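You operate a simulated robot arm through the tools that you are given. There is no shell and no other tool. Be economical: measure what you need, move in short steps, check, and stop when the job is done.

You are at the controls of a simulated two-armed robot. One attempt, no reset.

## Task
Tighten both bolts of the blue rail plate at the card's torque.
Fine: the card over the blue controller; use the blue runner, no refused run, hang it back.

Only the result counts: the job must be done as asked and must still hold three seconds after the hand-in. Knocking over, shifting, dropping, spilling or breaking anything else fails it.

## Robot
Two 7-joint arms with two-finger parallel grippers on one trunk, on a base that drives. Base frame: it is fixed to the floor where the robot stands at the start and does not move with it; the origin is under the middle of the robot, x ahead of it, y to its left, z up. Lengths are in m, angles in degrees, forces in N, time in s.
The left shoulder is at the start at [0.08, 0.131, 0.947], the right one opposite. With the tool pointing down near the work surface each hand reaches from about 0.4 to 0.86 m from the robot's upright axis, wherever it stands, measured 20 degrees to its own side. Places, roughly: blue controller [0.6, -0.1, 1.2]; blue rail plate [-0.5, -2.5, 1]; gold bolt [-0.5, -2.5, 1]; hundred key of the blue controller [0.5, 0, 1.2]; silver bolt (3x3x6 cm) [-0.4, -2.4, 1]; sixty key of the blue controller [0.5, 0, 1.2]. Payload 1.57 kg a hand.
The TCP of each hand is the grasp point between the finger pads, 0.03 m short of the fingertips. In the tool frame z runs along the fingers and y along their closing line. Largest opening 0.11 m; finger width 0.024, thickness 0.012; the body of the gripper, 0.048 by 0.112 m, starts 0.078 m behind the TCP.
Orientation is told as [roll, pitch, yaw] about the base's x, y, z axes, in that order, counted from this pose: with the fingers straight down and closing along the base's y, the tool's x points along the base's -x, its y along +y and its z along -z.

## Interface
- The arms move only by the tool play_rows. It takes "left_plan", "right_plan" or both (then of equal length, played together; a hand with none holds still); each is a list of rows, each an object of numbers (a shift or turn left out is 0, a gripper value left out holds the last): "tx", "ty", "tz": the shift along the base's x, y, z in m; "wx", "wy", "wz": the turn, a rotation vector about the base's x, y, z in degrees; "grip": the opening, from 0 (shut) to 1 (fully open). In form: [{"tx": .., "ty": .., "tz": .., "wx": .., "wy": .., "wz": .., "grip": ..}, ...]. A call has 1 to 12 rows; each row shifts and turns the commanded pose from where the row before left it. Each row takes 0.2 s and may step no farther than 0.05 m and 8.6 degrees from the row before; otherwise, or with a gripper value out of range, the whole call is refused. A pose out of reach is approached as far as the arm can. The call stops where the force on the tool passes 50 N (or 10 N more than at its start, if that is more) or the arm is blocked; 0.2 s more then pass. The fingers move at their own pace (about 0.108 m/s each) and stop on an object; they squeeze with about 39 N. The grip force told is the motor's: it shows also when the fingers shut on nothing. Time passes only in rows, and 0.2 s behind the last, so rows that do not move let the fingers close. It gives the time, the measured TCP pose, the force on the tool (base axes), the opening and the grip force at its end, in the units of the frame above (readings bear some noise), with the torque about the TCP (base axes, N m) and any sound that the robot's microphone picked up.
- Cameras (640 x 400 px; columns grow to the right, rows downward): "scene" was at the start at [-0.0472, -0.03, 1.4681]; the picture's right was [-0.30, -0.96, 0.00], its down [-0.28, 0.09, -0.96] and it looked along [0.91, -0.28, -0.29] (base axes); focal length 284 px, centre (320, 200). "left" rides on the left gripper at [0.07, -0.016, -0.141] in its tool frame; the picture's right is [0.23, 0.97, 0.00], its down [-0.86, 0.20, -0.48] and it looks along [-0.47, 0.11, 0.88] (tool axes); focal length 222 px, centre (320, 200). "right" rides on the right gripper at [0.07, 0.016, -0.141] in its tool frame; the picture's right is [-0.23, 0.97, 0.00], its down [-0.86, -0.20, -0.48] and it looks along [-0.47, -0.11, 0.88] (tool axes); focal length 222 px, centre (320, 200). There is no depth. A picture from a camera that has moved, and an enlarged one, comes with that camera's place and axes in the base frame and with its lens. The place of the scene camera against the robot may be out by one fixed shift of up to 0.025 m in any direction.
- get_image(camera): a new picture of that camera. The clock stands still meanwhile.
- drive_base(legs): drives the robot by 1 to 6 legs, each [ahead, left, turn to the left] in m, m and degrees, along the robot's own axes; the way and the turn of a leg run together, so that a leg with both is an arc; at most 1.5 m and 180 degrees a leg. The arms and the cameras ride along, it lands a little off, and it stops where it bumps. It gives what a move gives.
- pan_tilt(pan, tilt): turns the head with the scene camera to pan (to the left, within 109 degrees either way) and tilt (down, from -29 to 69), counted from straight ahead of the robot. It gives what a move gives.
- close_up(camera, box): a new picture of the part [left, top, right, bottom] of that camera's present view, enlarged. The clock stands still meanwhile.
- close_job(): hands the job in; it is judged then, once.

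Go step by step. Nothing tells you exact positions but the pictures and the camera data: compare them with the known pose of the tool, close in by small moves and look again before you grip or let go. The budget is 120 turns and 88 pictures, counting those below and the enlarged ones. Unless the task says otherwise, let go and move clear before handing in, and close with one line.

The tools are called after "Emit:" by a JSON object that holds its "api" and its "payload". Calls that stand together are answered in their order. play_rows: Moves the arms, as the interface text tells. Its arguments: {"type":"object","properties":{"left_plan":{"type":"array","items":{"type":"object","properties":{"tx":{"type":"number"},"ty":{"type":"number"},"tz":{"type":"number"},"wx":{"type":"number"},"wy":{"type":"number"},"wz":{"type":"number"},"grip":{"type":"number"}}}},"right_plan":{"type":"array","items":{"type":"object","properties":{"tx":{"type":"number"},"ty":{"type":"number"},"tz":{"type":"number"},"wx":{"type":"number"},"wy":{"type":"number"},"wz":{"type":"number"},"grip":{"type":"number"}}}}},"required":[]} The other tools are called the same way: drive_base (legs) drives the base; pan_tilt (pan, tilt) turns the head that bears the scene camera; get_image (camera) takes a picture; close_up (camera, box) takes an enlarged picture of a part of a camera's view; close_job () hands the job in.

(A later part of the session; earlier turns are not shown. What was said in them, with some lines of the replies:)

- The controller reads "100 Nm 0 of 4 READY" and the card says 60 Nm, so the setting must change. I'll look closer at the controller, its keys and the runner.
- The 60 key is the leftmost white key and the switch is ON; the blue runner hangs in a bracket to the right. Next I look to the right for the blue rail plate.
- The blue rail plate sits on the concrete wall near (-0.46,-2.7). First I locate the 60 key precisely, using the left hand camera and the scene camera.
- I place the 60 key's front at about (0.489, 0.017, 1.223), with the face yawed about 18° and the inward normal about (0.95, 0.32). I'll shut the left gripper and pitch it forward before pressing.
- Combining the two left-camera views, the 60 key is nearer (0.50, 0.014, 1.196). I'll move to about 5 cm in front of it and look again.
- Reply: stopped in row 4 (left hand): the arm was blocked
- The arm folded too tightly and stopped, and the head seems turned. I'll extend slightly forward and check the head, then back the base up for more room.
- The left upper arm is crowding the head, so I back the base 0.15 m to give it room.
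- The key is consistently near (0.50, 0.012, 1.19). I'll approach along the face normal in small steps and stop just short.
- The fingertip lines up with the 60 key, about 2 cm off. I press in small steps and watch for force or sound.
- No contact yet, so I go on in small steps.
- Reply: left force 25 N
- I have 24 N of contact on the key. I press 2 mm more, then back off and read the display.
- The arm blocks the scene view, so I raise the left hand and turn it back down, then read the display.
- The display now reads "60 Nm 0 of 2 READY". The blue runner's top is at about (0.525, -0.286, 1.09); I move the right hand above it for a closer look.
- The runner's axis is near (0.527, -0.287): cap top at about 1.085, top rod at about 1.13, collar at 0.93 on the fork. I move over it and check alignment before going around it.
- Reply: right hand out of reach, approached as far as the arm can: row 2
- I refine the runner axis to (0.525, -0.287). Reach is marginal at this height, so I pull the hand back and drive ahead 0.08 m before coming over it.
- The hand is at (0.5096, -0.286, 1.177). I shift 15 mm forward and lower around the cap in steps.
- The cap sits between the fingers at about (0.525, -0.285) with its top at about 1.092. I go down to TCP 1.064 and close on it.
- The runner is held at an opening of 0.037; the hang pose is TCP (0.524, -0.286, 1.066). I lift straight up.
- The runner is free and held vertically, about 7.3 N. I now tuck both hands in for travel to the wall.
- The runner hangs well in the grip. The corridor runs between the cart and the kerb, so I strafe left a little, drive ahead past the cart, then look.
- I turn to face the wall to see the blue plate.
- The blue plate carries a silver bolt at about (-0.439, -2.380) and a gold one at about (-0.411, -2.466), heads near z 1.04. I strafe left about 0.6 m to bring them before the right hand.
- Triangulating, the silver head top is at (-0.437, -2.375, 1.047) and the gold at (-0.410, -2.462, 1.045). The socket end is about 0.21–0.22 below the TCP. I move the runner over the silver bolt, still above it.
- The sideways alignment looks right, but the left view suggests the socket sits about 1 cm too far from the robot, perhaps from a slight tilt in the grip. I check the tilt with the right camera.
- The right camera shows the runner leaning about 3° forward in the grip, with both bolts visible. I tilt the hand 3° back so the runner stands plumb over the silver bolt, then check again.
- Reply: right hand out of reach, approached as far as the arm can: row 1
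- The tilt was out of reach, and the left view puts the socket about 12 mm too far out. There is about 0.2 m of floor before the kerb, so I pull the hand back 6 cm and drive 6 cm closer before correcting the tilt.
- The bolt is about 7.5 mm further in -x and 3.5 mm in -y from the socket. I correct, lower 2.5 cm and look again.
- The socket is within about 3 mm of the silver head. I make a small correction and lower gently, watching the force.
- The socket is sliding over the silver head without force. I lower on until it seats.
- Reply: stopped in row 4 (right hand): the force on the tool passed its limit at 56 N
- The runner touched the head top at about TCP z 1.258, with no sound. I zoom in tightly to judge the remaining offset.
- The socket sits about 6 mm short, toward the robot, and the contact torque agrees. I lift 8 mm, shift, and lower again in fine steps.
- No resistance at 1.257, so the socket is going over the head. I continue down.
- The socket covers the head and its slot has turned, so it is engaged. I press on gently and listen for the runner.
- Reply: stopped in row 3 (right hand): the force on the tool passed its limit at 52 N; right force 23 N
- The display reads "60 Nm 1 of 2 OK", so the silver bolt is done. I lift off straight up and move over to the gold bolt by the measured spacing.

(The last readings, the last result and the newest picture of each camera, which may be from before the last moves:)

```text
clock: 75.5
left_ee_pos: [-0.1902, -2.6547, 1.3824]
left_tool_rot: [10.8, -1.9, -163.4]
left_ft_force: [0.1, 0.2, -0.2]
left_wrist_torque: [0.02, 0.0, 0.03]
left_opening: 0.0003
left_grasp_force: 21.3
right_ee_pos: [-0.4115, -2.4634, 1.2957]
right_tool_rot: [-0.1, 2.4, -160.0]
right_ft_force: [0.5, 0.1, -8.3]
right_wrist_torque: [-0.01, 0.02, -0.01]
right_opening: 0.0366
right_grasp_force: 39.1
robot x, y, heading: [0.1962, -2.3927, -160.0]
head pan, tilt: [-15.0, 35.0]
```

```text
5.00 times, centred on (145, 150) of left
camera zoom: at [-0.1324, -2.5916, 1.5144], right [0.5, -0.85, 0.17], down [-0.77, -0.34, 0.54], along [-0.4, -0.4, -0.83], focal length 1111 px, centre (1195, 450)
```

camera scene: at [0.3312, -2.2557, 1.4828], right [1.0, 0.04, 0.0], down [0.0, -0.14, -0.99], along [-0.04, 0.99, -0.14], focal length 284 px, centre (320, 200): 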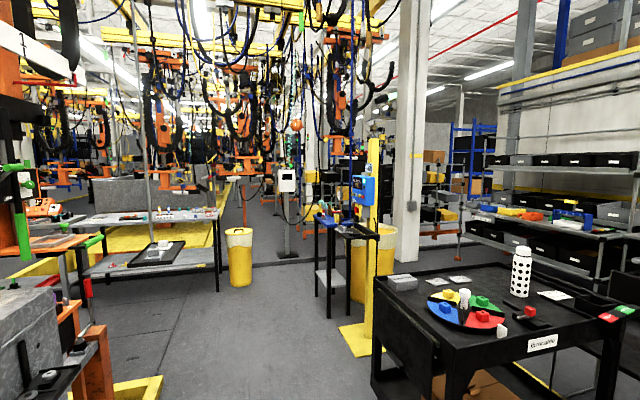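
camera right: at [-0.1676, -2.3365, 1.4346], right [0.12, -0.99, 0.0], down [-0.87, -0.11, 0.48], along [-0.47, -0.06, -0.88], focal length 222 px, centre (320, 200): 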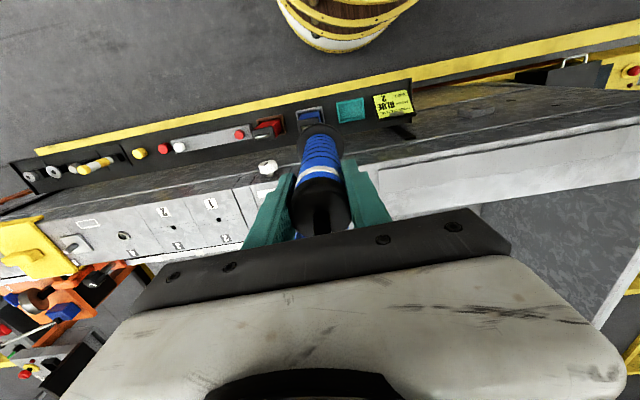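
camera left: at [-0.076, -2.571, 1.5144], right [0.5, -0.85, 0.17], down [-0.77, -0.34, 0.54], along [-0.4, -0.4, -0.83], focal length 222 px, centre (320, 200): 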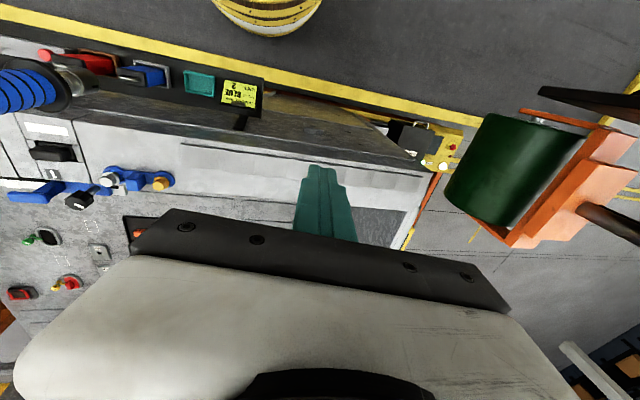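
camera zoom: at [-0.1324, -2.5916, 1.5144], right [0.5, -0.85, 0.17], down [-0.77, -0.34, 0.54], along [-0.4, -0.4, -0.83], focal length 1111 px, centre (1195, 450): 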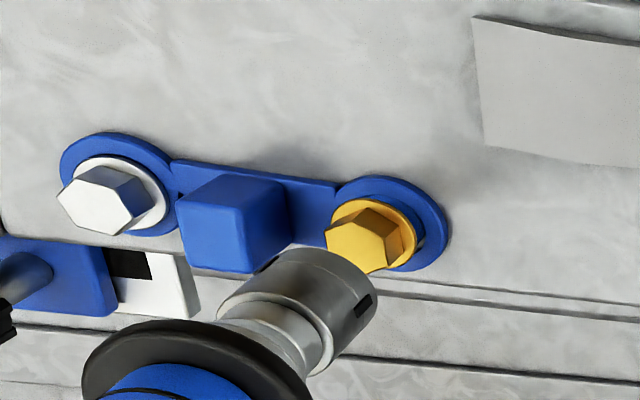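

The silver bolt is down. For gold, the socket needs about +5.5 mm in y and -2.5 mm in x. I correct, lower close to the head and look.

Emit:
{"api": "play_rows", "payload": {"right_plan": [{"tx": -0.0025, "ty": 0.0055}, {"tz": -0.015}, {"tz": -0.01}, {}]}}

Emit:
{"api": "close_up", "payload": {"camera": "scene", "box": [280, 130, 340, 180]}}

Emit:
{"api": "close_up", "payload": {"camera": "left", "box": [120, 130, 170, 170]}}

```text
clock: 76.5
left_ee_pos: [-0.1893, -2.6534, 1.3833]
left_tool_rot: [10.7, -1.9, -163.4]
left_ft_force: [-0.7, 0.4, 0.2]
left_wrist_torque: [-0.01, -0.03, 0.01]
left_opening: 0.0
left_grasp_force: 21.3
right_ee_pos: [-0.4149, -2.4553, 1.2706]
right_tool_rot: [0.0, 2.4, -159.9]
right_ft_force: [-0.1, -0.4, -9.0]
right_wrist_torque: [-0.01, 0.03, -0.03]
right_opening: 0.0366
right_grasp_force: 39.1
robot x, y, heading: [0.2007, -2.3963, -159.9]
head pan, tilt: [-15.0, 35.0]
```

```text
8.00 times, centred on (310, 155) of scene
camera zoom: at [0.2458, -2.3562, 1.4395], right [-0.09, 1.0, 0.0], down [0.57, 0.05, -0.82], along [-0.82, -0.07, -0.57], focal length 2270 px, centre (400, 560)
```

zoom: 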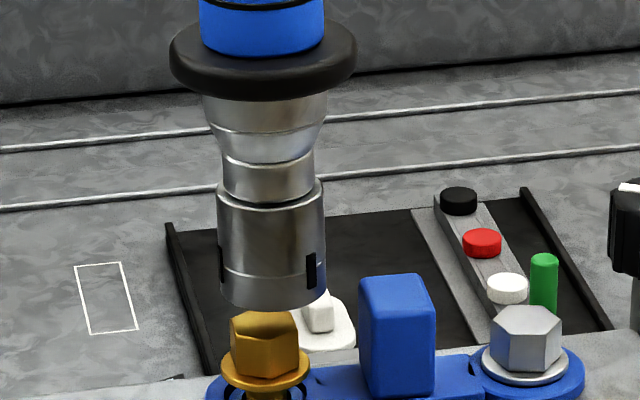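

```text
10.00 times, centred on (145, 150) of left
camera zoom: at [-0.1324, -2.5916, 1.5144], right [0.5, -0.85, 0.17], down [-0.77, -0.34, 0.54], along [-0.4, -0.4, -0.83], focal length 2221 px, centre (2070, 700)
```

zoom: 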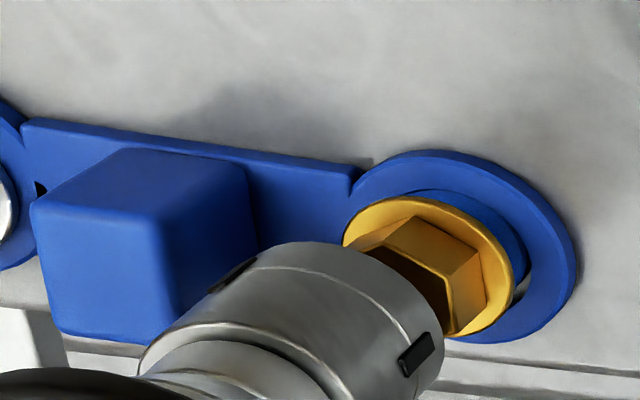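

Only about 2.5 mm in -y remains. I correct it and lower in 2 mm steps.

Emit:
{"api": "play_rows", "payload": {"right_plan": [{"ty": -0.0025}, {"tz": -0.005}, {"tz": -0.004}, {"tz": -0.003}, {"tz": -0.002}, {"tz": -0.002}, {}]}}

```text
clock: 78.2
left_ee_pos: [-0.189, -2.6527, 1.3833]
left_tool_rot: [10.6, -2.0, -163.4]
left_ft_force: [-0.4, -0.2, -0.3]
left_wrist_torque: [0.01, 0.0, 0.01]
left_opening: 0.0
left_grasp_force: 20.9
right_ee_pos: [-0.4143, -2.4588, 1.2572]
right_tool_rot: [0.1, 2.0, -159.9]
right_ft_force: [1.5, 1.9, 43.8]
right_wrist_torque: [0.17, -1.23, 0.0]
right_opening: 0.0367
right_grasp_force: 39.1
robot x, y, heading: [0.1999, -2.3938, -160.1]
head pan, tilt: [-15.0, 35.0]
```

It rests on the head at about 52 N, and the torque says the head lies toward +x. I lift 5 mm, shift +3 mm in x and lower again.

Emit:
{"api": "play_rows", "payload": {"right_plan": [{"tz": 0.006}, {"tx": 0.003, "ty": -0.0005}, {}, {"tz": -0.003}, {"tz": -0.002}, {"tz": -0.002}, {}]}}

```text
clock: 79.8
left_ee_pos: [-0.1891, -2.6519, 1.382]
left_tool_rot: [10.7, -1.9, -163.4]
left_ft_force: [-0.2, 0.2, -0.5]
left_wrist_torque: [-0.01, 0.01, 0.0]
left_opening: 0.0
left_grasp_force: 21.8
right_ee_pos: [-0.413, -2.4574, 1.2575]
right_tool_rot: [0.0, 1.8, -160.0]
right_ft_force: [1.9, 1.7, 8.6]
right_wrist_torque: [0.23, -0.72, 0.01]
right_opening: 0.0367
right_grasp_force: 38.4
robot x, y, heading: [0.2001, -2.396, -159.9]
head pan, tilt: [-15.0, 35.0]
stopped in row 7 (right hand): the force on the tool passed its limit at 55 N (the readings are from after the stop); the commanded pose is now the measured one
```

Emit:
{"api": "close_up", "payload": {"camera": "left", "box": [115, 130, 175, 178]}}

Emit:
{"api": "close_up", "payload": {"camera": "scene", "box": [280, 135, 340, 185]}}

```text
8.33 times, centred on (145, 154) of left
camera zoom: at [-0.1315, -2.5913, 1.5146], right [0.5, -0.85, 0.17], down [-0.77, -0.34, 0.54], along [-0.4, -0.4, -0.83], focal length 1851 px, centre (1778, 583)
```

zoom: 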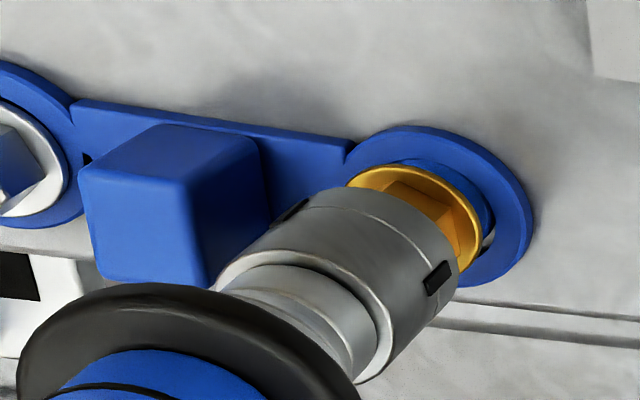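

```text
8.00 times, centred on (310, 160) of scene
camera zoom: at [0.2467, -2.3559, 1.4395], right [-0.09, 1.0, 0.0], down [0.57, 0.05, -0.82], along [-0.82, -0.07, -0.57], focal length 2270 px, centre (400, 520)
```

zoom: 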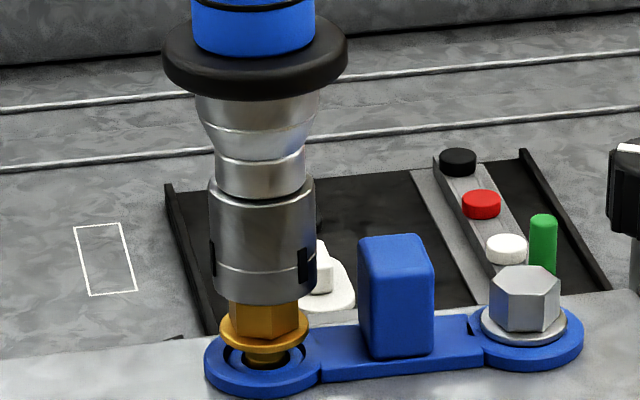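

The views show near alignment, but the torque and the known spacing suggest a little more +x and -y. I shift 3 mm each and try again gently.

Emit:
{"api": "play_rows", "payload": {"right_plan": [{"tz": 0.006}, {"tx": 0.003, "ty": -0.003}, {}, {"tz": -0.003}, {"tz": -0.002}, {"tz": -0.0015}, {}]}}

```text
clock: 81.4
left_ee_pos: [-0.19, -2.6527, 1.3824]
left_tool_rot: [10.7, -1.9, -163.4]
left_ft_force: [0.3, -0.3, -0.5]
left_wrist_torque: [0.01, -0.04, 0.03]
left_opening: 0.0
left_grasp_force: 21.2
right_ee_pos: [-0.4107, -2.4609, 1.2578]
right_tool_rot: [0.1, 1.6, -160.0]
right_ft_force: [-0.2, 0.1, 14.8]
right_wrist_torque: [0.3, -0.03, 0.0]
right_opening: 0.0369
right_grasp_force: 39.4
robot x, y, heading: [0.2007, -2.3963, -159.9]
head pan, tilt: [-15.0, 35.0]
```

The torque now points only to +y, so x is right and y overshot. I shift back 1.8 mm in y.

Emit:
{"api": "play_rows", "payload": {"right_plan": [{"tz": 0.005}, {"tx": 0.0003, "ty": 0.0018}, {}, {"tz": -0.003}, {"tz": -0.002}, {"tz": -0.001}, {}]}}

```text
clock: 83.0
left_ee_pos: [-0.1896, -2.6537, 1.3833]
left_tool_rot: [10.7, -1.8, -163.4]
left_ft_force: [-0.3, 0.4, 0.1]
left_wrist_torque: [0.02, -0.01, 0.0]
left_opening: 0.0
left_grasp_force: 21.0
right_ee_pos: [-0.4095, -2.46, 1.2566]
right_tool_rot: [-0.1, 1.9, -159.8]
right_ft_force: [-0.4, -0.5, -8.1]
right_wrist_torque: [-0.01, 0.01, 0.0]
right_opening: 0.0367
right_grasp_force: 38.7
robot x, y, heading: [0.1976, -2.3953, -159.7]
head pan, tilt: [-15.0, 35.0]
```

No force now at 1.2566, so the socket may be sliding over. I lower on in 2 mm steps.

Emit:
{"api": "play_rows", "payload": {"right_plan": [{"tz": -0.002}, {"tz": -0.002}, {"tz": -0.002}, {}]}}

```text
clock: 84.0
left_ee_pos: [-0.1893, -2.6528, 1.3817]
left_tool_rot: [10.7, -1.9, -163.4]
left_ft_force: [-0.2, 0.1, 0.3]
left_wrist_torque: [0.01, -0.04, 0.01]
left_opening: 0.0
left_grasp_force: 21.8
right_ee_pos: [-0.4116, -2.4595, 1.2494]
right_tool_rot: [0.0, 2.0, -160.0]
right_ft_force: [-0.9, -0.2, -8.9]
right_wrist_torque: [0.03, -0.01, 0.01]
right_opening: 0.0366
right_grasp_force: 39.0
robot x, y, heading: [0.198, -2.3939, -160.1]
head pan, tilt: [-15.0, 35.0]
```

Emit:
{"api": "play_rows", "payload": {"right_plan": [{"tz": -0.002}, {"tz": -0.002}, {"tz": -0.002}, {"tz": -0.002}, {}, {}, {}]}}

```text
clock: 85.6
left_ee_pos: [-0.1912, -2.6529, 1.3833]
left_tool_rot: [10.6, -2.0, -163.3]
left_ft_force: [-0.5, -0.2, 0.8]
left_wrist_torque: [-0.06, 0.03, -0.03]
left_opening: 0.0
left_grasp_force: 21.6
right_ee_pos: [-0.4107, -2.459, 1.2428]
right_tool_rot: [0.0, 1.9, -160.0]
right_ft_force: [1.0, 1.1, -8.9]
right_wrist_torque: [0.02, 0.01, -0.01]
right_opening: 0.0368
right_grasp_force: 39.0
robot x, y, heading: [0.1968, -2.3943, -160.0]
head pan, tilt: [-15.0, 35.0]
```

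Emit:
{"api": "play_rows", "payload": {"right_plan": [{"tz": -0.002}, {"tz": -0.002}, {}, {}, {}]}}

Emit:
{"api": "close_up", "payload": {"camera": "scene", "box": [280, 135, 340, 185]}}

```text
clock: 86.8
left_ee_pos: [-0.1893, -2.6539, 1.3819]
left_tool_rot: [10.7, -1.9, -163.4]
left_ft_force: [-1.2, 0.3, -0.6]
left_wrist_torque: [0.0, -0.02, 0.01]
left_opening: 0.0002
left_grasp_force: 21.5
right_ee_pos: [-0.4105, -2.4597, 1.2369]
right_tool_rot: [-0.1, 1.9, -160.0]
right_ft_force: [-1.0, -0.1, -7.9]
right_wrist_torque: [-0.02, 0.09, 0.03]
right_opening: 0.0368
right_grasp_force: 39.0
robot x, y, heading: [0.1975, -2.3912, -159.9]
head pan, tilt: [-15.0, 35.0]
```

```text
8.00 times, centred on (310, 160) of scene
camera zoom: at [0.2458, -2.3562, 1.4395], right [-0.09, 1.0, 0.0], down [0.57, 0.05, -0.82], along [-0.82, -0.07, -0.57], focal length 2270 px, centre (400, 520)
```

zoom: 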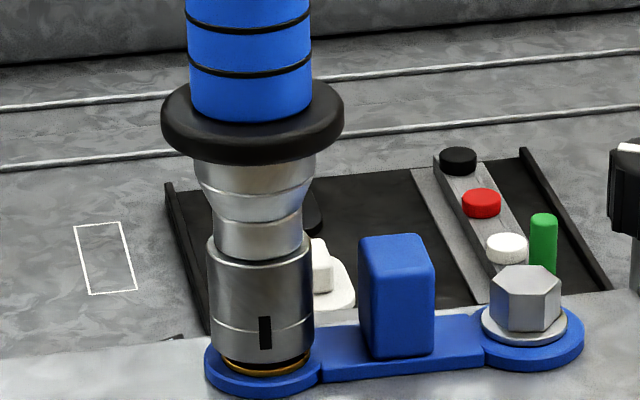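

The socket fully covers the gold head. I lower a touch more until it bears.

Emit:
{"api": "play_rows", "payload": {"right_plan": [{"tz": -0.0015}, {"tz": -0.0015}, {}, {}]}}

```text
clock: 87.8
left_ee_pos: [-0.1883, -2.652, 1.3835]
left_tool_rot: [10.6, -1.9, -163.4]
left_ft_force: [-0.5, -0.2, 0.4]
left_wrist_torque: [0.01, -0.05, -0.04]
left_opening: 0.0
left_grasp_force: 21.2
right_ee_pos: [-0.4092, -2.4583, 1.236]
right_tool_rot: [-0.1, 1.6, -160.1]
right_ft_force: [2.2, 1.1, 22.5]
right_wrist_torque: [0.08, -0.23, 0.01]
right_opening: 0.0365
right_grasp_force: 38.5
robot x, y, heading: [0.1997, -2.3924, -159.9]
head pan, tilt: [-15.0, 35.0]
```

It bears at about 30 N, as the silver one did when it ran. I look at the controller.

Emit:
{"api": "pan_tilt", "payload": {"pan": -108, "tilt": 8}}

Emit:
{"api": "close_up", "payload": {"camera": "scene", "box": [340, 165, 390, 215]}}

```text
clock: 89.5
left_ee_pos: [-0.1878, -2.6525, 1.3827]
left_tool_rot: [10.5, -2.1, -163.4]
left_ft_force: [0.3, -0.3, 0.2]
left_wrist_torque: [0.0, 0.0, -0.04]
left_opening: 0.0
left_grasp_force: 21.6
right_ee_pos: [-0.4101, -2.4601, 1.237]
right_tool_rot: [0.0, 1.7, -160.0]
right_ft_force: [0.0, -1.0, 39.2]
right_wrist_torque: [-0.18, 0.4, -0.04]
right_opening: 0.0366
right_grasp_force: 39.0
robot x, y, heading: [0.2006, -2.3966, -160.0]
head pan, tilt: [-108.0, 8.0]
```

```text
8.00 times, centred on (365, 190) of scene
camera zoom: at [0.3315, -2.2556, 1.4828], right [1.0, 0.04, 0.0], down [0.0, -0.14, -0.99], along [-0.04, 0.99, -0.14], focal length 2270 px, centre (-40, 280)
```

zoom: 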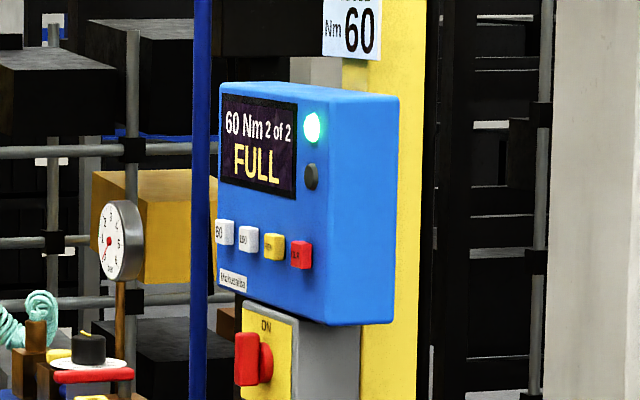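

"60 Nm 2 of 2 FULL" — both bolts are tightened. I lift off, tuck the hand in, and retrace the way to the hanger.

Emit:
{"api": "play_rows", "payload": {"right_plan": [{"tz": 0.01}, {"tz": 0.02}, {"tz": 0.03}, {"tz": 0.01, "tx": 0.03, "ty": 0.011}, {"tx": 0.04, "ty": 0.015}, {"tx": 0.04, "ty": 0.015}, {"tx": 0.03, "ty": 0.025}, {}]}}

Emit:
{"api": "drive_base", "payload": {"legs": [[-0.06, 0, 0], [0, -0.58, 0], [0, 0, 67], [-0.6, -0.08, 0], [-1.2, 0, 0]]}}

```text
clock: 91.3
left_ee_pos: [-0.1899, -2.6537, 1.3824]
left_tool_rot: [10.6, -1.9, -163.5]
left_ft_force: [-0.1, 0.0, 0.1]
left_wrist_torque: [-0.01, 0.02, -0.01]
left_opening: 0.0
left_grasp_force: 21.2
right_ee_pos: [-0.2711, -2.3946, 1.3049]
right_tool_rot: [-0.1, 1.8, -160.1]
right_ft_force: [-0.2, 0.5, -8.6]
right_wrist_torque: [0.02, 0.03, -0.04]
right_opening: 0.0364
right_grasp_force: 39.0
robot x, y, heading: [0.2015, -2.3887, -159.8]
head pan, tilt: [-108.0, 8.0]
```

```text
clock: 106.3
left_ee_pos: [0.1669, -0.5474, 1.3836]
left_tool_rot: [10.7, -1.8, -99.9]
left_ft_force: [0.4, 0.9, -0.8]
left_wrist_torque: [-0.04, 0.03, 0.01]
left_opening: 0.0001
left_grasp_force: 21.6
right_ee_pos: [-0.1016, -0.5038, 1.3045]
right_tool_rot: [-0.2, 2.0, -96.5]
right_ft_force: [0.1, 0.1, -7.7]
right_wrist_torque: [0.02, -0.03, 0.0]
right_opening: 0.0366
right_grasp_force: 39.0
robot x, y, heading: [0.1098, -0.0832, -96.4]
head pan, tilt: [-108.0, 8.0]
stopped in leg 5: the robot was blocked; the commanded pose is now the measured one
```

The base was blocked behind, slightly off my line in x. I pull ahead, strafe to my original x, then turn back to face the station.

Emit:
{"api": "drive_base", "payload": {"legs": [[0.12, 0, 0], [0, -0.25, 0], [0, 0, 96]]}}

Emit:
{"api": "pan_tilt", "payload": {"pan": -10, "tilt": 28}}

Emit:
{"api": "get_image", "payload": {"camera": "scene"}}

```text
clock: 113.0
left_ee_pos: [0.3041, -0.0744, 1.3824]
left_tool_rot: [10.7, -1.9, -4.9]
left_ft_force: [0.7, 0.6, 0.5]
left_wrist_torque: [-0.02, -0.01, 0.03]
left_opening: 0.0
left_grasp_force: 21.1
right_ee_pos: [0.2834, -0.3433, 1.3039]
right_tool_rot: [0.0, 1.9, -1.6]
right_ft_force: [1.0, 0.1, -8.7]
right_wrist_torque: [-0.02, 0.02, -0.01]
right_opening: 0.0364
right_grasp_force: 38.8
robot x, y, heading: [-0.1528, -0.1718, -1.2]
head pan, tilt: [-108.0, 8.0]
```

```text
clock: 114.7
left_ee_pos: [0.3032, -0.0742, 1.3837]
left_tool_rot: [10.7, -1.9, -5.0]
left_ft_force: [0.7, 0.0, 0.1]
left_wrist_torque: [0.02, 0.0, 0.02]
left_opening: 0.0
left_grasp_force: 21.5
right_ee_pos: [0.2827, -0.3428, 1.3046]
right_tool_rot: [0.0, 1.9, -1.6]
right_ft_force: [0.0, -0.3, -7.0]
right_wrist_torque: [-0.03, 0.04, -0.01]
right_opening: 0.0364
right_grasp_force: 39.3
robot x, y, heading: [-0.1536, -0.1696, -1.5]
head pan, tilt: [-10.0, 28.0]
```

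```text
14 pictures are left
camera scene: at [-0.1999, -0.1886, 1.4505], right [-0.2, -0.98, 0.0], down [-0.46, 0.09, -0.88], along [0.87, -0.18, -0.47], focal length 284 px, centre (320, 200)
```

scene: 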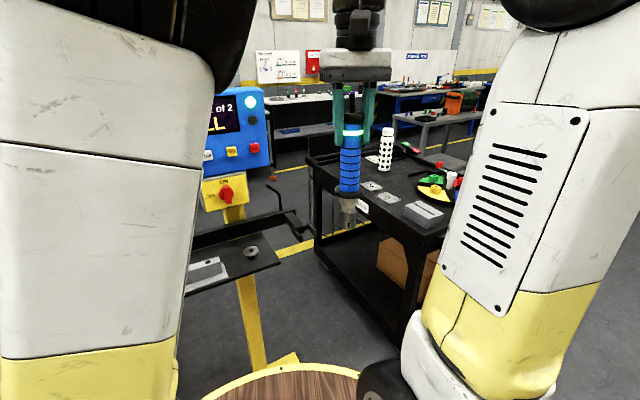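

All looks undisturbed and the display shows "2 of 2". I line the base up with the hanger and bring the runner near it.

Emit:
{"api": "drive_base", "payload": {"legs": [[0.09, 0.11, 1.5]]}}

Emit:
{"api": "play_rows", "payload": {"right_plan": [{"tx": 0.03}, {"tx": 0.03}, {"tz": -0.03}, {"tz": -0.03}, {}]}}

Emit:
{"api": "pan_tilt", "payload": {"pan": -18, "tilt": 25}}

```text
clock: 116.0
left_ee_pos: [0.3914, 0.0471, 1.3835]
left_tool_rot: [10.7, -1.9, -3.5]
left_ft_force: [-0.1, 0.6, 0.9]
left_wrist_torque: [-0.01, 0.0, 0.02]
left_opening: 0.0
left_grasp_force: 21.4
right_ee_pos: [0.3768, -0.2249, 1.3042]
right_tool_rot: [-0.1, 1.9, 0.0]
right_ft_force: [0.0, -0.1, -7.9]
right_wrist_torque: [0.01, 0.0, 0.0]
right_opening: 0.0367
right_grasp_force: 38.2
robot x, y, heading: [-0.0662, -0.065, 0.1]
head pan, tilt: [-10.0, 28.0]
```

```text
clock: 117.2
left_ee_pos: [0.3906, 0.0477, 1.3833]
left_tool_rot: [10.7, -2.0, -3.5]
left_ft_force: [0.2, 0.1, -0.4]
left_wrist_torque: [0.03, 0.0, -0.01]
left_opening: 0.0001
left_grasp_force: 21.5
right_ee_pos: [0.4387, -0.2249, 1.2451]
right_tool_rot: [0.0, 1.9, 0.0]
right_ft_force: [0.7, 0.0, -8.3]
right_wrist_torque: [-0.01, -0.01, -0.02]
right_opening: 0.0364
right_grasp_force: 39.2
robot x, y, heading: [-0.0631, -0.063, -0.0]
head pan, tilt: [-10.0, 28.0]
```

```text
clock: 117.9
left_ee_pos: [0.3896, 0.0472, 1.3835]
left_tool_rot: [10.7, -1.9, -3.5]
left_ft_force: [-0.3, 0.6, 0.1]
left_wrist_torque: [0.02, -0.02, -0.04]
left_opening: 0.0003
left_grasp_force: 21.4
right_ee_pos: [0.4381, -0.225, 1.245]
right_tool_rot: [0.0, 1.9, -0.1]
right_ft_force: [-0.5, 0.3, -9.2]
right_wrist_torque: [0.0, 0.04, 0.01]
right_opening: 0.0366
right_grasp_force: 39.1
robot x, y, heading: [-0.0664, -0.0655, 0.1]
head pan, tilt: [-18.0, 25.0]
```

Emit:
{"api": "play_rows", "payload": {"right_plan": [{"ty": -0.03}, {"ty": -0.031}, {"tx": 0.03}, {"tx": 0.03}, {"tx": 0.026}, {}]}}

Emit:
{"api": "close_up", "payload": {"camera": "scene", "box": [260, 140, 380, 280]}}

Emit:
{"api": "get_image", "payload": {"camera": "left"}}

Emit:
{"api": "close_up", "payload": {"camera": "right", "box": [240, 80, 400, 220]}}

```text
clock: 119.3
left_ee_pos: [0.3905, 0.0467, 1.3827]
left_tool_rot: [10.8, -1.8, -3.4]
left_ft_force: [0.9, -0.3, -0.3]
left_wrist_torque: [0.0, 0.02, -0.02]
left_opening: 0.0
left_grasp_force: 21.1
right_ee_pos: [0.5228, -0.2842, 1.245]
right_tool_rot: [-0.1, 1.9, -0.2]
right_ft_force: [0.1, -0.4, -9.1]
right_wrist_torque: [-0.02, 0.01, -0.03]
right_opening: 0.0364
right_grasp_force: 39.0
robot x, y, heading: [-0.0648, -0.0632, 0.2]
head pan, tilt: [-18.0, 25.0]
```

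```text
2.86 times, centred on (320, 210) of scene
camera zoom: at [-0.1115, -0.0942, 1.4553], right [-0.31, -0.95, 0.0], down [-0.4, 0.13, -0.91], along [0.86, -0.28, -0.42], focal length 811 px, centre (320, 171)
```

zoom: 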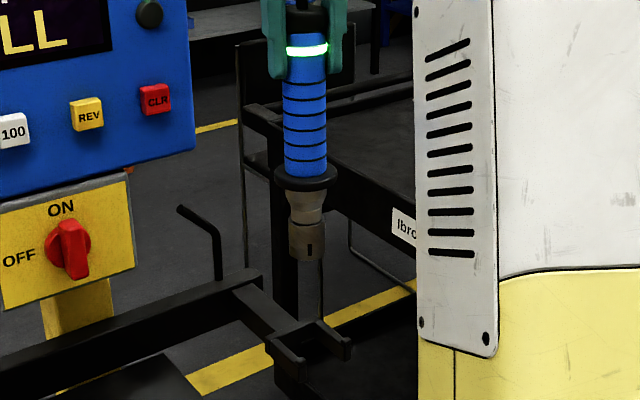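

```text
12 pictures are left
camera left: at [0.3123, 0.009, 1.5144], right [-0.17, 0.97, 0.17], down [0.84, 0.06, 0.54], along [0.51, 0.24, -0.83], focal length 222 px, centre (320, 200)
```

left: 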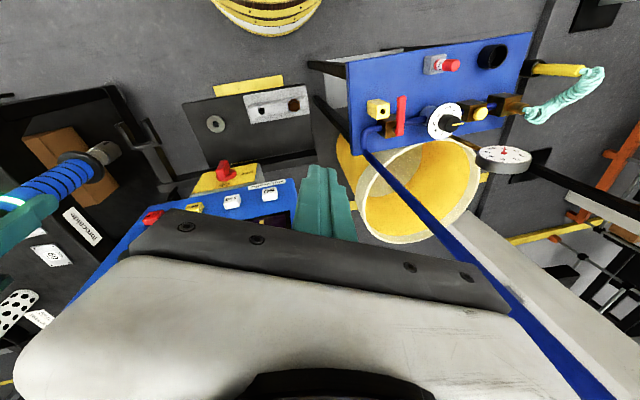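

```text
2.86 times, centred on (320, 150) of right
camera zoom: at [0.4587, -0.2689, 1.389], right [0.23, 0.97, -0.01], down [0.87, -0.2, 0.45], along [0.44, -0.11, -0.89], focal length 635 px, centre (320, 343)
```

zoom: 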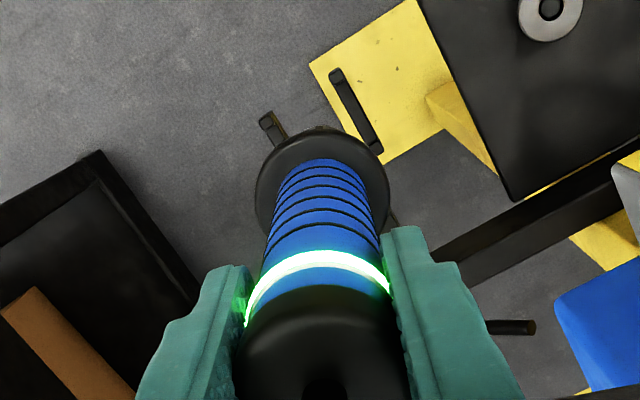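

The runner stands plumb and the fork is where it was; the hang pose was TCP (0.524, -0.286, 1.066). I lower it towards the fork and check when the socket is about to enter.

Emit:
{"api": "play_rows", "payload": {"right_plan": [{"ty": -0.0015}, {"tz": -0.03}, {"tz": -0.03}, {}]}}

Emit:
{"api": "close_up", "payload": {"camera": "scene", "box": [270, 180, 370, 280]}}

Emit:
{"api": "close_up", "payload": {"camera": "left", "box": [40, 90, 180, 200]}}

```text
clock: 120.3
left_ee_pos: [0.3907, 0.0468, 1.3821]
left_tool_rot: [10.7, -1.9, -3.5]
left_ft_force: [-0.3, 0.6, -0.1]
left_wrist_torque: [0.02, -0.04, 0.02]
left_opening: 0.0
left_grasp_force: 21.0
right_ee_pos: [0.523, -0.2865, 1.1843]
right_tool_rot: [-0.1, 1.9, -0.1]
right_ft_force: [0.3, 0.2, -7.5]
right_wrist_torque: [0.02, 0.03, -0.02]
right_opening: 0.0366
right_grasp_force: 39.3
robot x, y, heading: [-0.0644, -0.0648, 0.0]
head pan, tilt: [-18.0, 25.0]
```

```text
4.00 times, centred on (320, 230) of scene
camera zoom: at [-0.1115, -0.0942, 1.4553], right [-0.31, -0.95, 0.0], down [-0.4, 0.13, -0.91], along [0.86, -0.28, -0.42], focal length 1135 px, centre (320, 80)
```

zoom: 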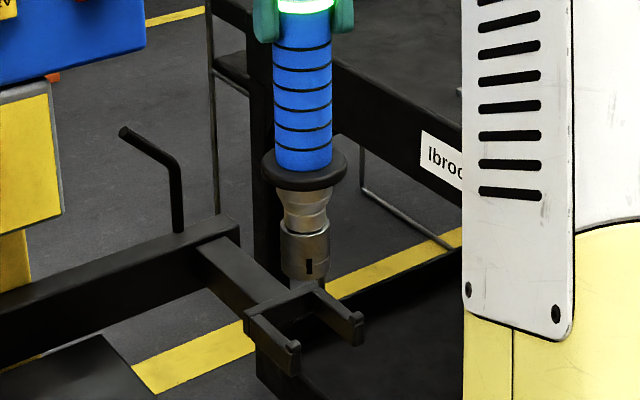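

```text
3.64 times, centred on (110, 145) of left
camera zoom: at [0.3122, 0.009, 1.5145], right [-0.17, 0.97, 0.17], down [0.84, 0.06, 0.54], along [0.51, 0.24, -0.83], focal length 808 px, centre (1084, 400)
```

zoom: 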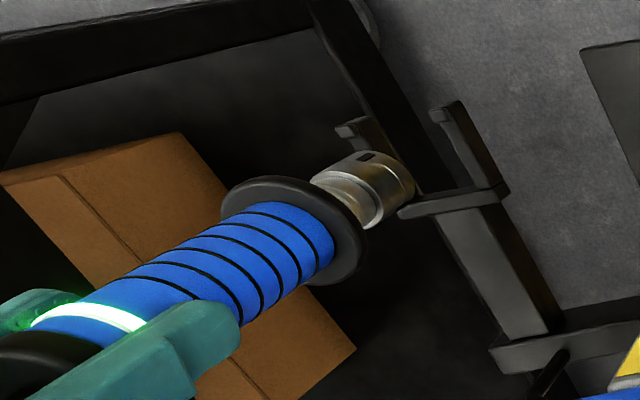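

The socket points into the middle of the fork slot. I lower in small steps, watching the force.

Emit:
{"api": "play_rows", "payload": {"right_plan": [{"tz": -0.012}, {"tz": -0.012}, {"tz": -0.012}, {"tz": -0.012}, {}]}}

Emit:
{"api": "close_up", "payload": {"camera": "scene", "box": [270, 190, 370, 290]}}

```text
clock: 121.5
left_ee_pos: [0.391, 0.0469, 1.3815]
left_tool_rot: [10.7, -1.9, -3.6]
left_ft_force: [0.6, 0.7, -0.9]
left_wrist_torque: [0.0, 0.0, 0.02]
left_opening: 0.0
left_grasp_force: 21.2
right_ee_pos: [0.5249, -0.2868, 1.1358]
right_tool_rot: [0.0, 1.8, -0.1]
right_ft_force: [0.1, 0.1, -8.2]
right_wrist_torque: [0.0, 0.03, 0.02]
right_opening: 0.0367
right_grasp_force: 38.9
robot x, y, heading: [-0.0658, -0.0636, 0.2]
head pan, tilt: [-18.0, 25.0]
```

```text
4.00 times, centred on (320, 240) of scene
camera zoom: at [-0.1116, -0.0942, 1.4553], right [-0.31, -0.95, 0.0], down [-0.4, 0.13, -0.91], along [0.86, -0.28, -0.42], focal length 1135 px, centre (320, 40)
```

zoom: 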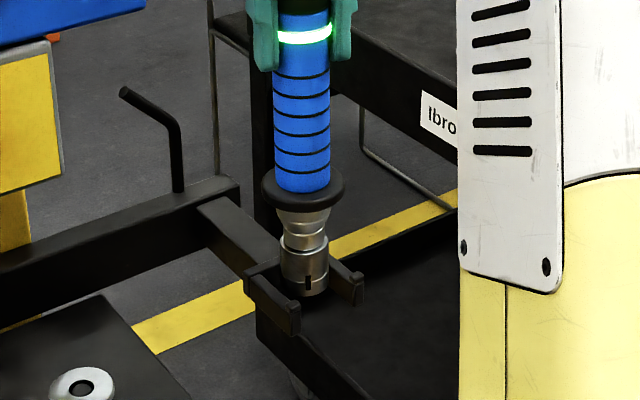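

The socket is in the slot between the prongs without contact. I continue down to the seat.

Emit:
{"api": "play_rows", "payload": {"right_plan": [{"tz": -0.012}, {"tz": -0.012}, {"tz": -0.012}, {"tz": -0.012}, {"tz": -0.008}, {}]}}

Emit:
{"api": "close_up", "payload": {"camera": "scene", "box": [270, 190, 370, 290]}}

```text
clock: 122.9
left_ee_pos: [0.3908, 0.0465, 1.3827]
left_tool_rot: [10.6, -2.0, -3.5]
left_ft_force: [0.0, 0.6, -0.5]
left_wrist_torque: [0.01, 0.02, -0.03]
left_opening: 0.0
left_grasp_force: 21.7
right_ee_pos: [0.5236, -0.2838, 1.0796]
right_tool_rot: [0.0, 1.9, -0.1]
right_ft_force: [-0.1, -1.3, -8.7]
right_wrist_torque: [0.01, 0.05, -0.01]
right_opening: 0.0365
right_grasp_force: 38.4
robot x, y, heading: [-0.0624, -0.0605, 0.3]
head pan, tilt: [-18.0, 25.0]
```

```text
4.00 times, centred on (320, 240) of scene
camera zoom: at [-0.1116, -0.0942, 1.4553], right [-0.31, -0.95, 0.0], down [-0.4, 0.13, -0.91], along [0.86, -0.28, -0.42], focal length 1135 px, centre (320, 40)
```

zoom: 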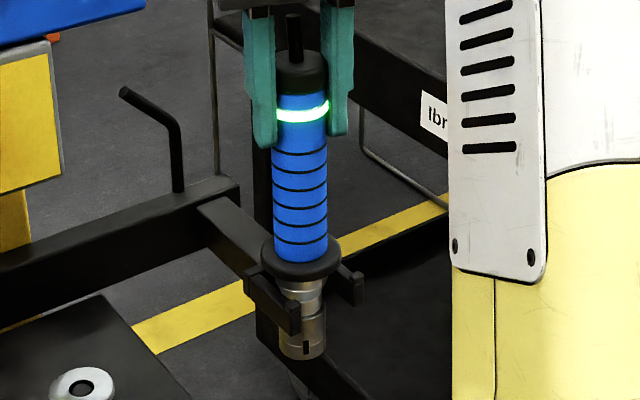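

Emit:
{"api": "play_rows", "payload": {"right_plan": [{"tz": -0.005}, {"tz": -0.004}, {"tz": -0.003}, {"tz": -0.002}, {}]}}

```text
clock: 124.1
left_ee_pos: [0.392, 0.0464, 1.3826]
left_tool_rot: [10.7, -1.9, -3.6]
left_ft_force: [-0.5, 0.0, 0.5]
left_wrist_torque: [0.02, -0.03, -0.02]
left_opening: 0.0
left_grasp_force: 21.2
right_ee_pos: [0.523, -0.2862, 1.0658]
right_tool_rot: [0.0, 1.9, 0.0]
right_ft_force: [-1.4, 0.8, -5.2]
right_wrist_torque: [0.07, -0.03, 0.05]
right_opening: 0.0366
right_grasp_force: 38.9
robot x, y, heading: [-0.0633, -0.0631, -0.1]
head pan, tilt: [-18.0, 25.0]
```

It is just starting to bear at the original height. I ease down 2 mm more and check before releasing.

Emit:
{"api": "play_rows", "payload": {"right_plan": [{"tz": -0.001}, {"tz": -0.001}, {}]}}

Emit:
{"api": "close_up", "payload": {"camera": "scene", "box": [280, 230, 360, 290]}}

```text
clock: 124.9
left_ee_pos: [0.3898, 0.047, 1.3831]
left_tool_rot: [10.6, -2.0, -3.6]
left_ft_force: [-1.0, 0.4, -0.3]
left_wrist_torque: [0.0, 0.03, 0.0]
left_opening: 0.0001
left_grasp_force: 21.1
right_ee_pos: [0.5224, -0.2864, 1.0654]
right_tool_rot: [0.0, 1.7, -0.1]
right_ft_force: [-10.1, 4.4, 18.8]
right_wrist_torque: [0.71, 0.48, 0.17]
right_opening: 0.0363
right_grasp_force: 39.2
robot x, y, heading: [-0.0601, -0.0645, 0.0]
head pan, tilt: [-18.0, 25.0]
```

```text
6.67 times, centred on (320, 260) of scene
camera zoom: at [-0.1129, -0.0936, 1.4553], right [-0.31, -0.95, 0.0], down [-0.4, 0.13, -0.91], along [0.86, -0.28, -0.42], focal length 1892 px, centre (320, -200)
```

zoom: 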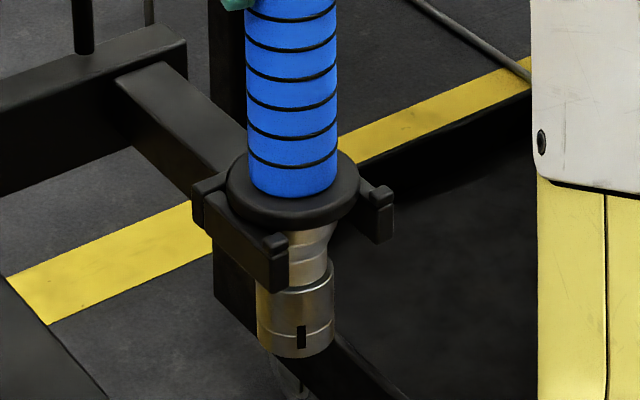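

The collar rests on both prongs behind the end stops, as before. I release and lift clear.

Emit:
{"api": "play_rows", "payload": {"right_plan": [{"tz": 0.001}, {"grip": 1}, {}, {}, {}, {}, {"tz": 0.02}, {"tz": 0.03}, {"tz": 0.04}, {"tz": 0.04}, {}]}}

Emit:
{"api": "close_up", "payload": {"camera": "scene", "box": [270, 170, 390, 290]}}

```text
clock: 127.3
left_ee_pos: [0.3904, 0.0461, 1.383]
left_tool_rot: [10.8, -1.9, -3.4]
left_ft_force: [-0.4, -0.1, 0.0]
left_wrist_torque: [-0.01, 0.0, 0.01]
left_opening: 0.0
left_grasp_force: 21.2
right_ee_pos: [0.5207, -0.289, 1.1973]
right_tool_rot: [0.1, 2.0, -0.1]
right_ft_force: [0.6, 0.1, -0.2]
right_wrist_torque: [-0.01, 0.01, 0.0]
right_opening: 0.1099
right_grasp_force: 0.0
robot x, y, heading: [-0.0592, -0.0631, 0.1]
head pan, tilt: [-18.0, 25.0]
```

```text
3.33 times, centred on (330, 230) of scene
camera zoom: at [-0.1119, -0.0941, 1.4553], right [-0.31, -0.95, 0.0], down [-0.4, 0.13, -0.91], along [0.86, -0.28, -0.42], focal length 946 px, centre (287, 100)
```

zoom: 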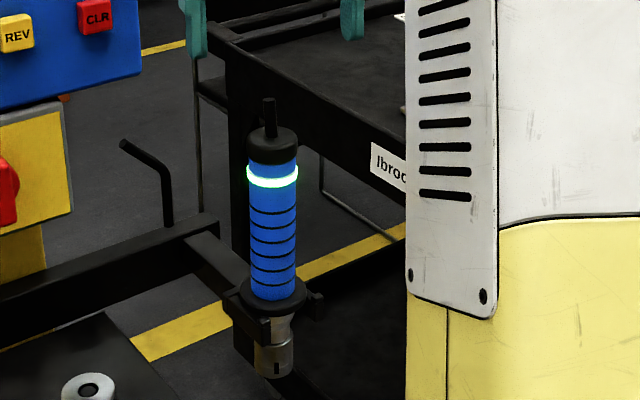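

The runner hangs upright on its fork. I pull the hand back and hand in.

Emit:
{"api": "play_rows", "payload": {"right_plan": [{"tz": 0.03, "tx": -0.02}, {"tx": -0.04}, {"tx": -0.04}, {}, {}]}}

Emit:
{"api": "get_image", "payload": {"camera": "scene"}}

```text
clock: 128.5
left_ee_pos: [0.3909, 0.047, 1.3824]
left_tool_rot: [10.7, -1.9, -3.5]
left_ft_force: [-0.3, 0.2, -0.6]
left_wrist_torque: [0.02, -0.03, 0.0]
left_opening: 0.0
left_grasp_force: 21.2
right_ee_pos: [0.4208, -0.2845, 1.2275]
right_tool_rot: [-0.1, 1.9, -0.1]
right_ft_force: [0.0, 0.8, -0.8]
right_wrist_torque: [-0.01, 0.01, 0.04]
right_opening: 0.1098
right_grasp_force: 0.0
robot x, y, heading: [-0.0642, -0.0658, -0.0]
head pan, tilt: [-18.0, 25.0]
```

```text
4 pictures are left
camera scene: at [-0.112, -0.0941, 1.4553], right [-0.31, -0.95, 0.0], down [-0.4, 0.13, -0.91], along [0.86, -0.28, -0.42], focal length 284 px, centre (320, 200)
```

scene: 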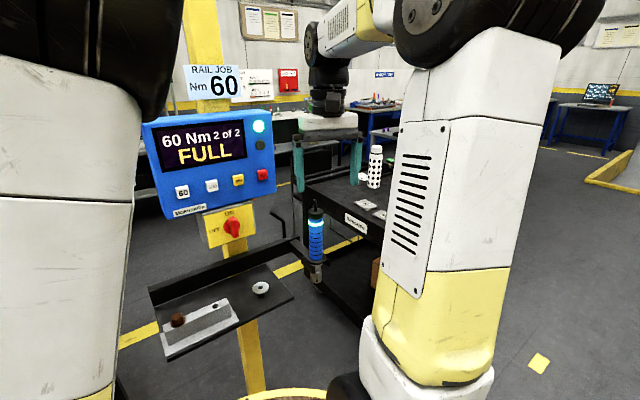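

The display shows "60 Nm 2 of 2 FULL" with the green lamp, the runner hangs in its fork and both hands are clear, so I hand in.

Emit:
{"api": "close_job", "payload": {}}

```text
The job is handed in.
```

Both bolts of the blue rail plate were run at the card's 60 Nm with the blue runner. The controller reads "60 Nm 2 of 2 FULL" with a green lamp, and I saw no refused run. The runner is back on its fork and the job is handed in. On the drive back the base was blocked once from behind; I did not look at what it touched, but nothing looked moved in the pictures I took afterwards.
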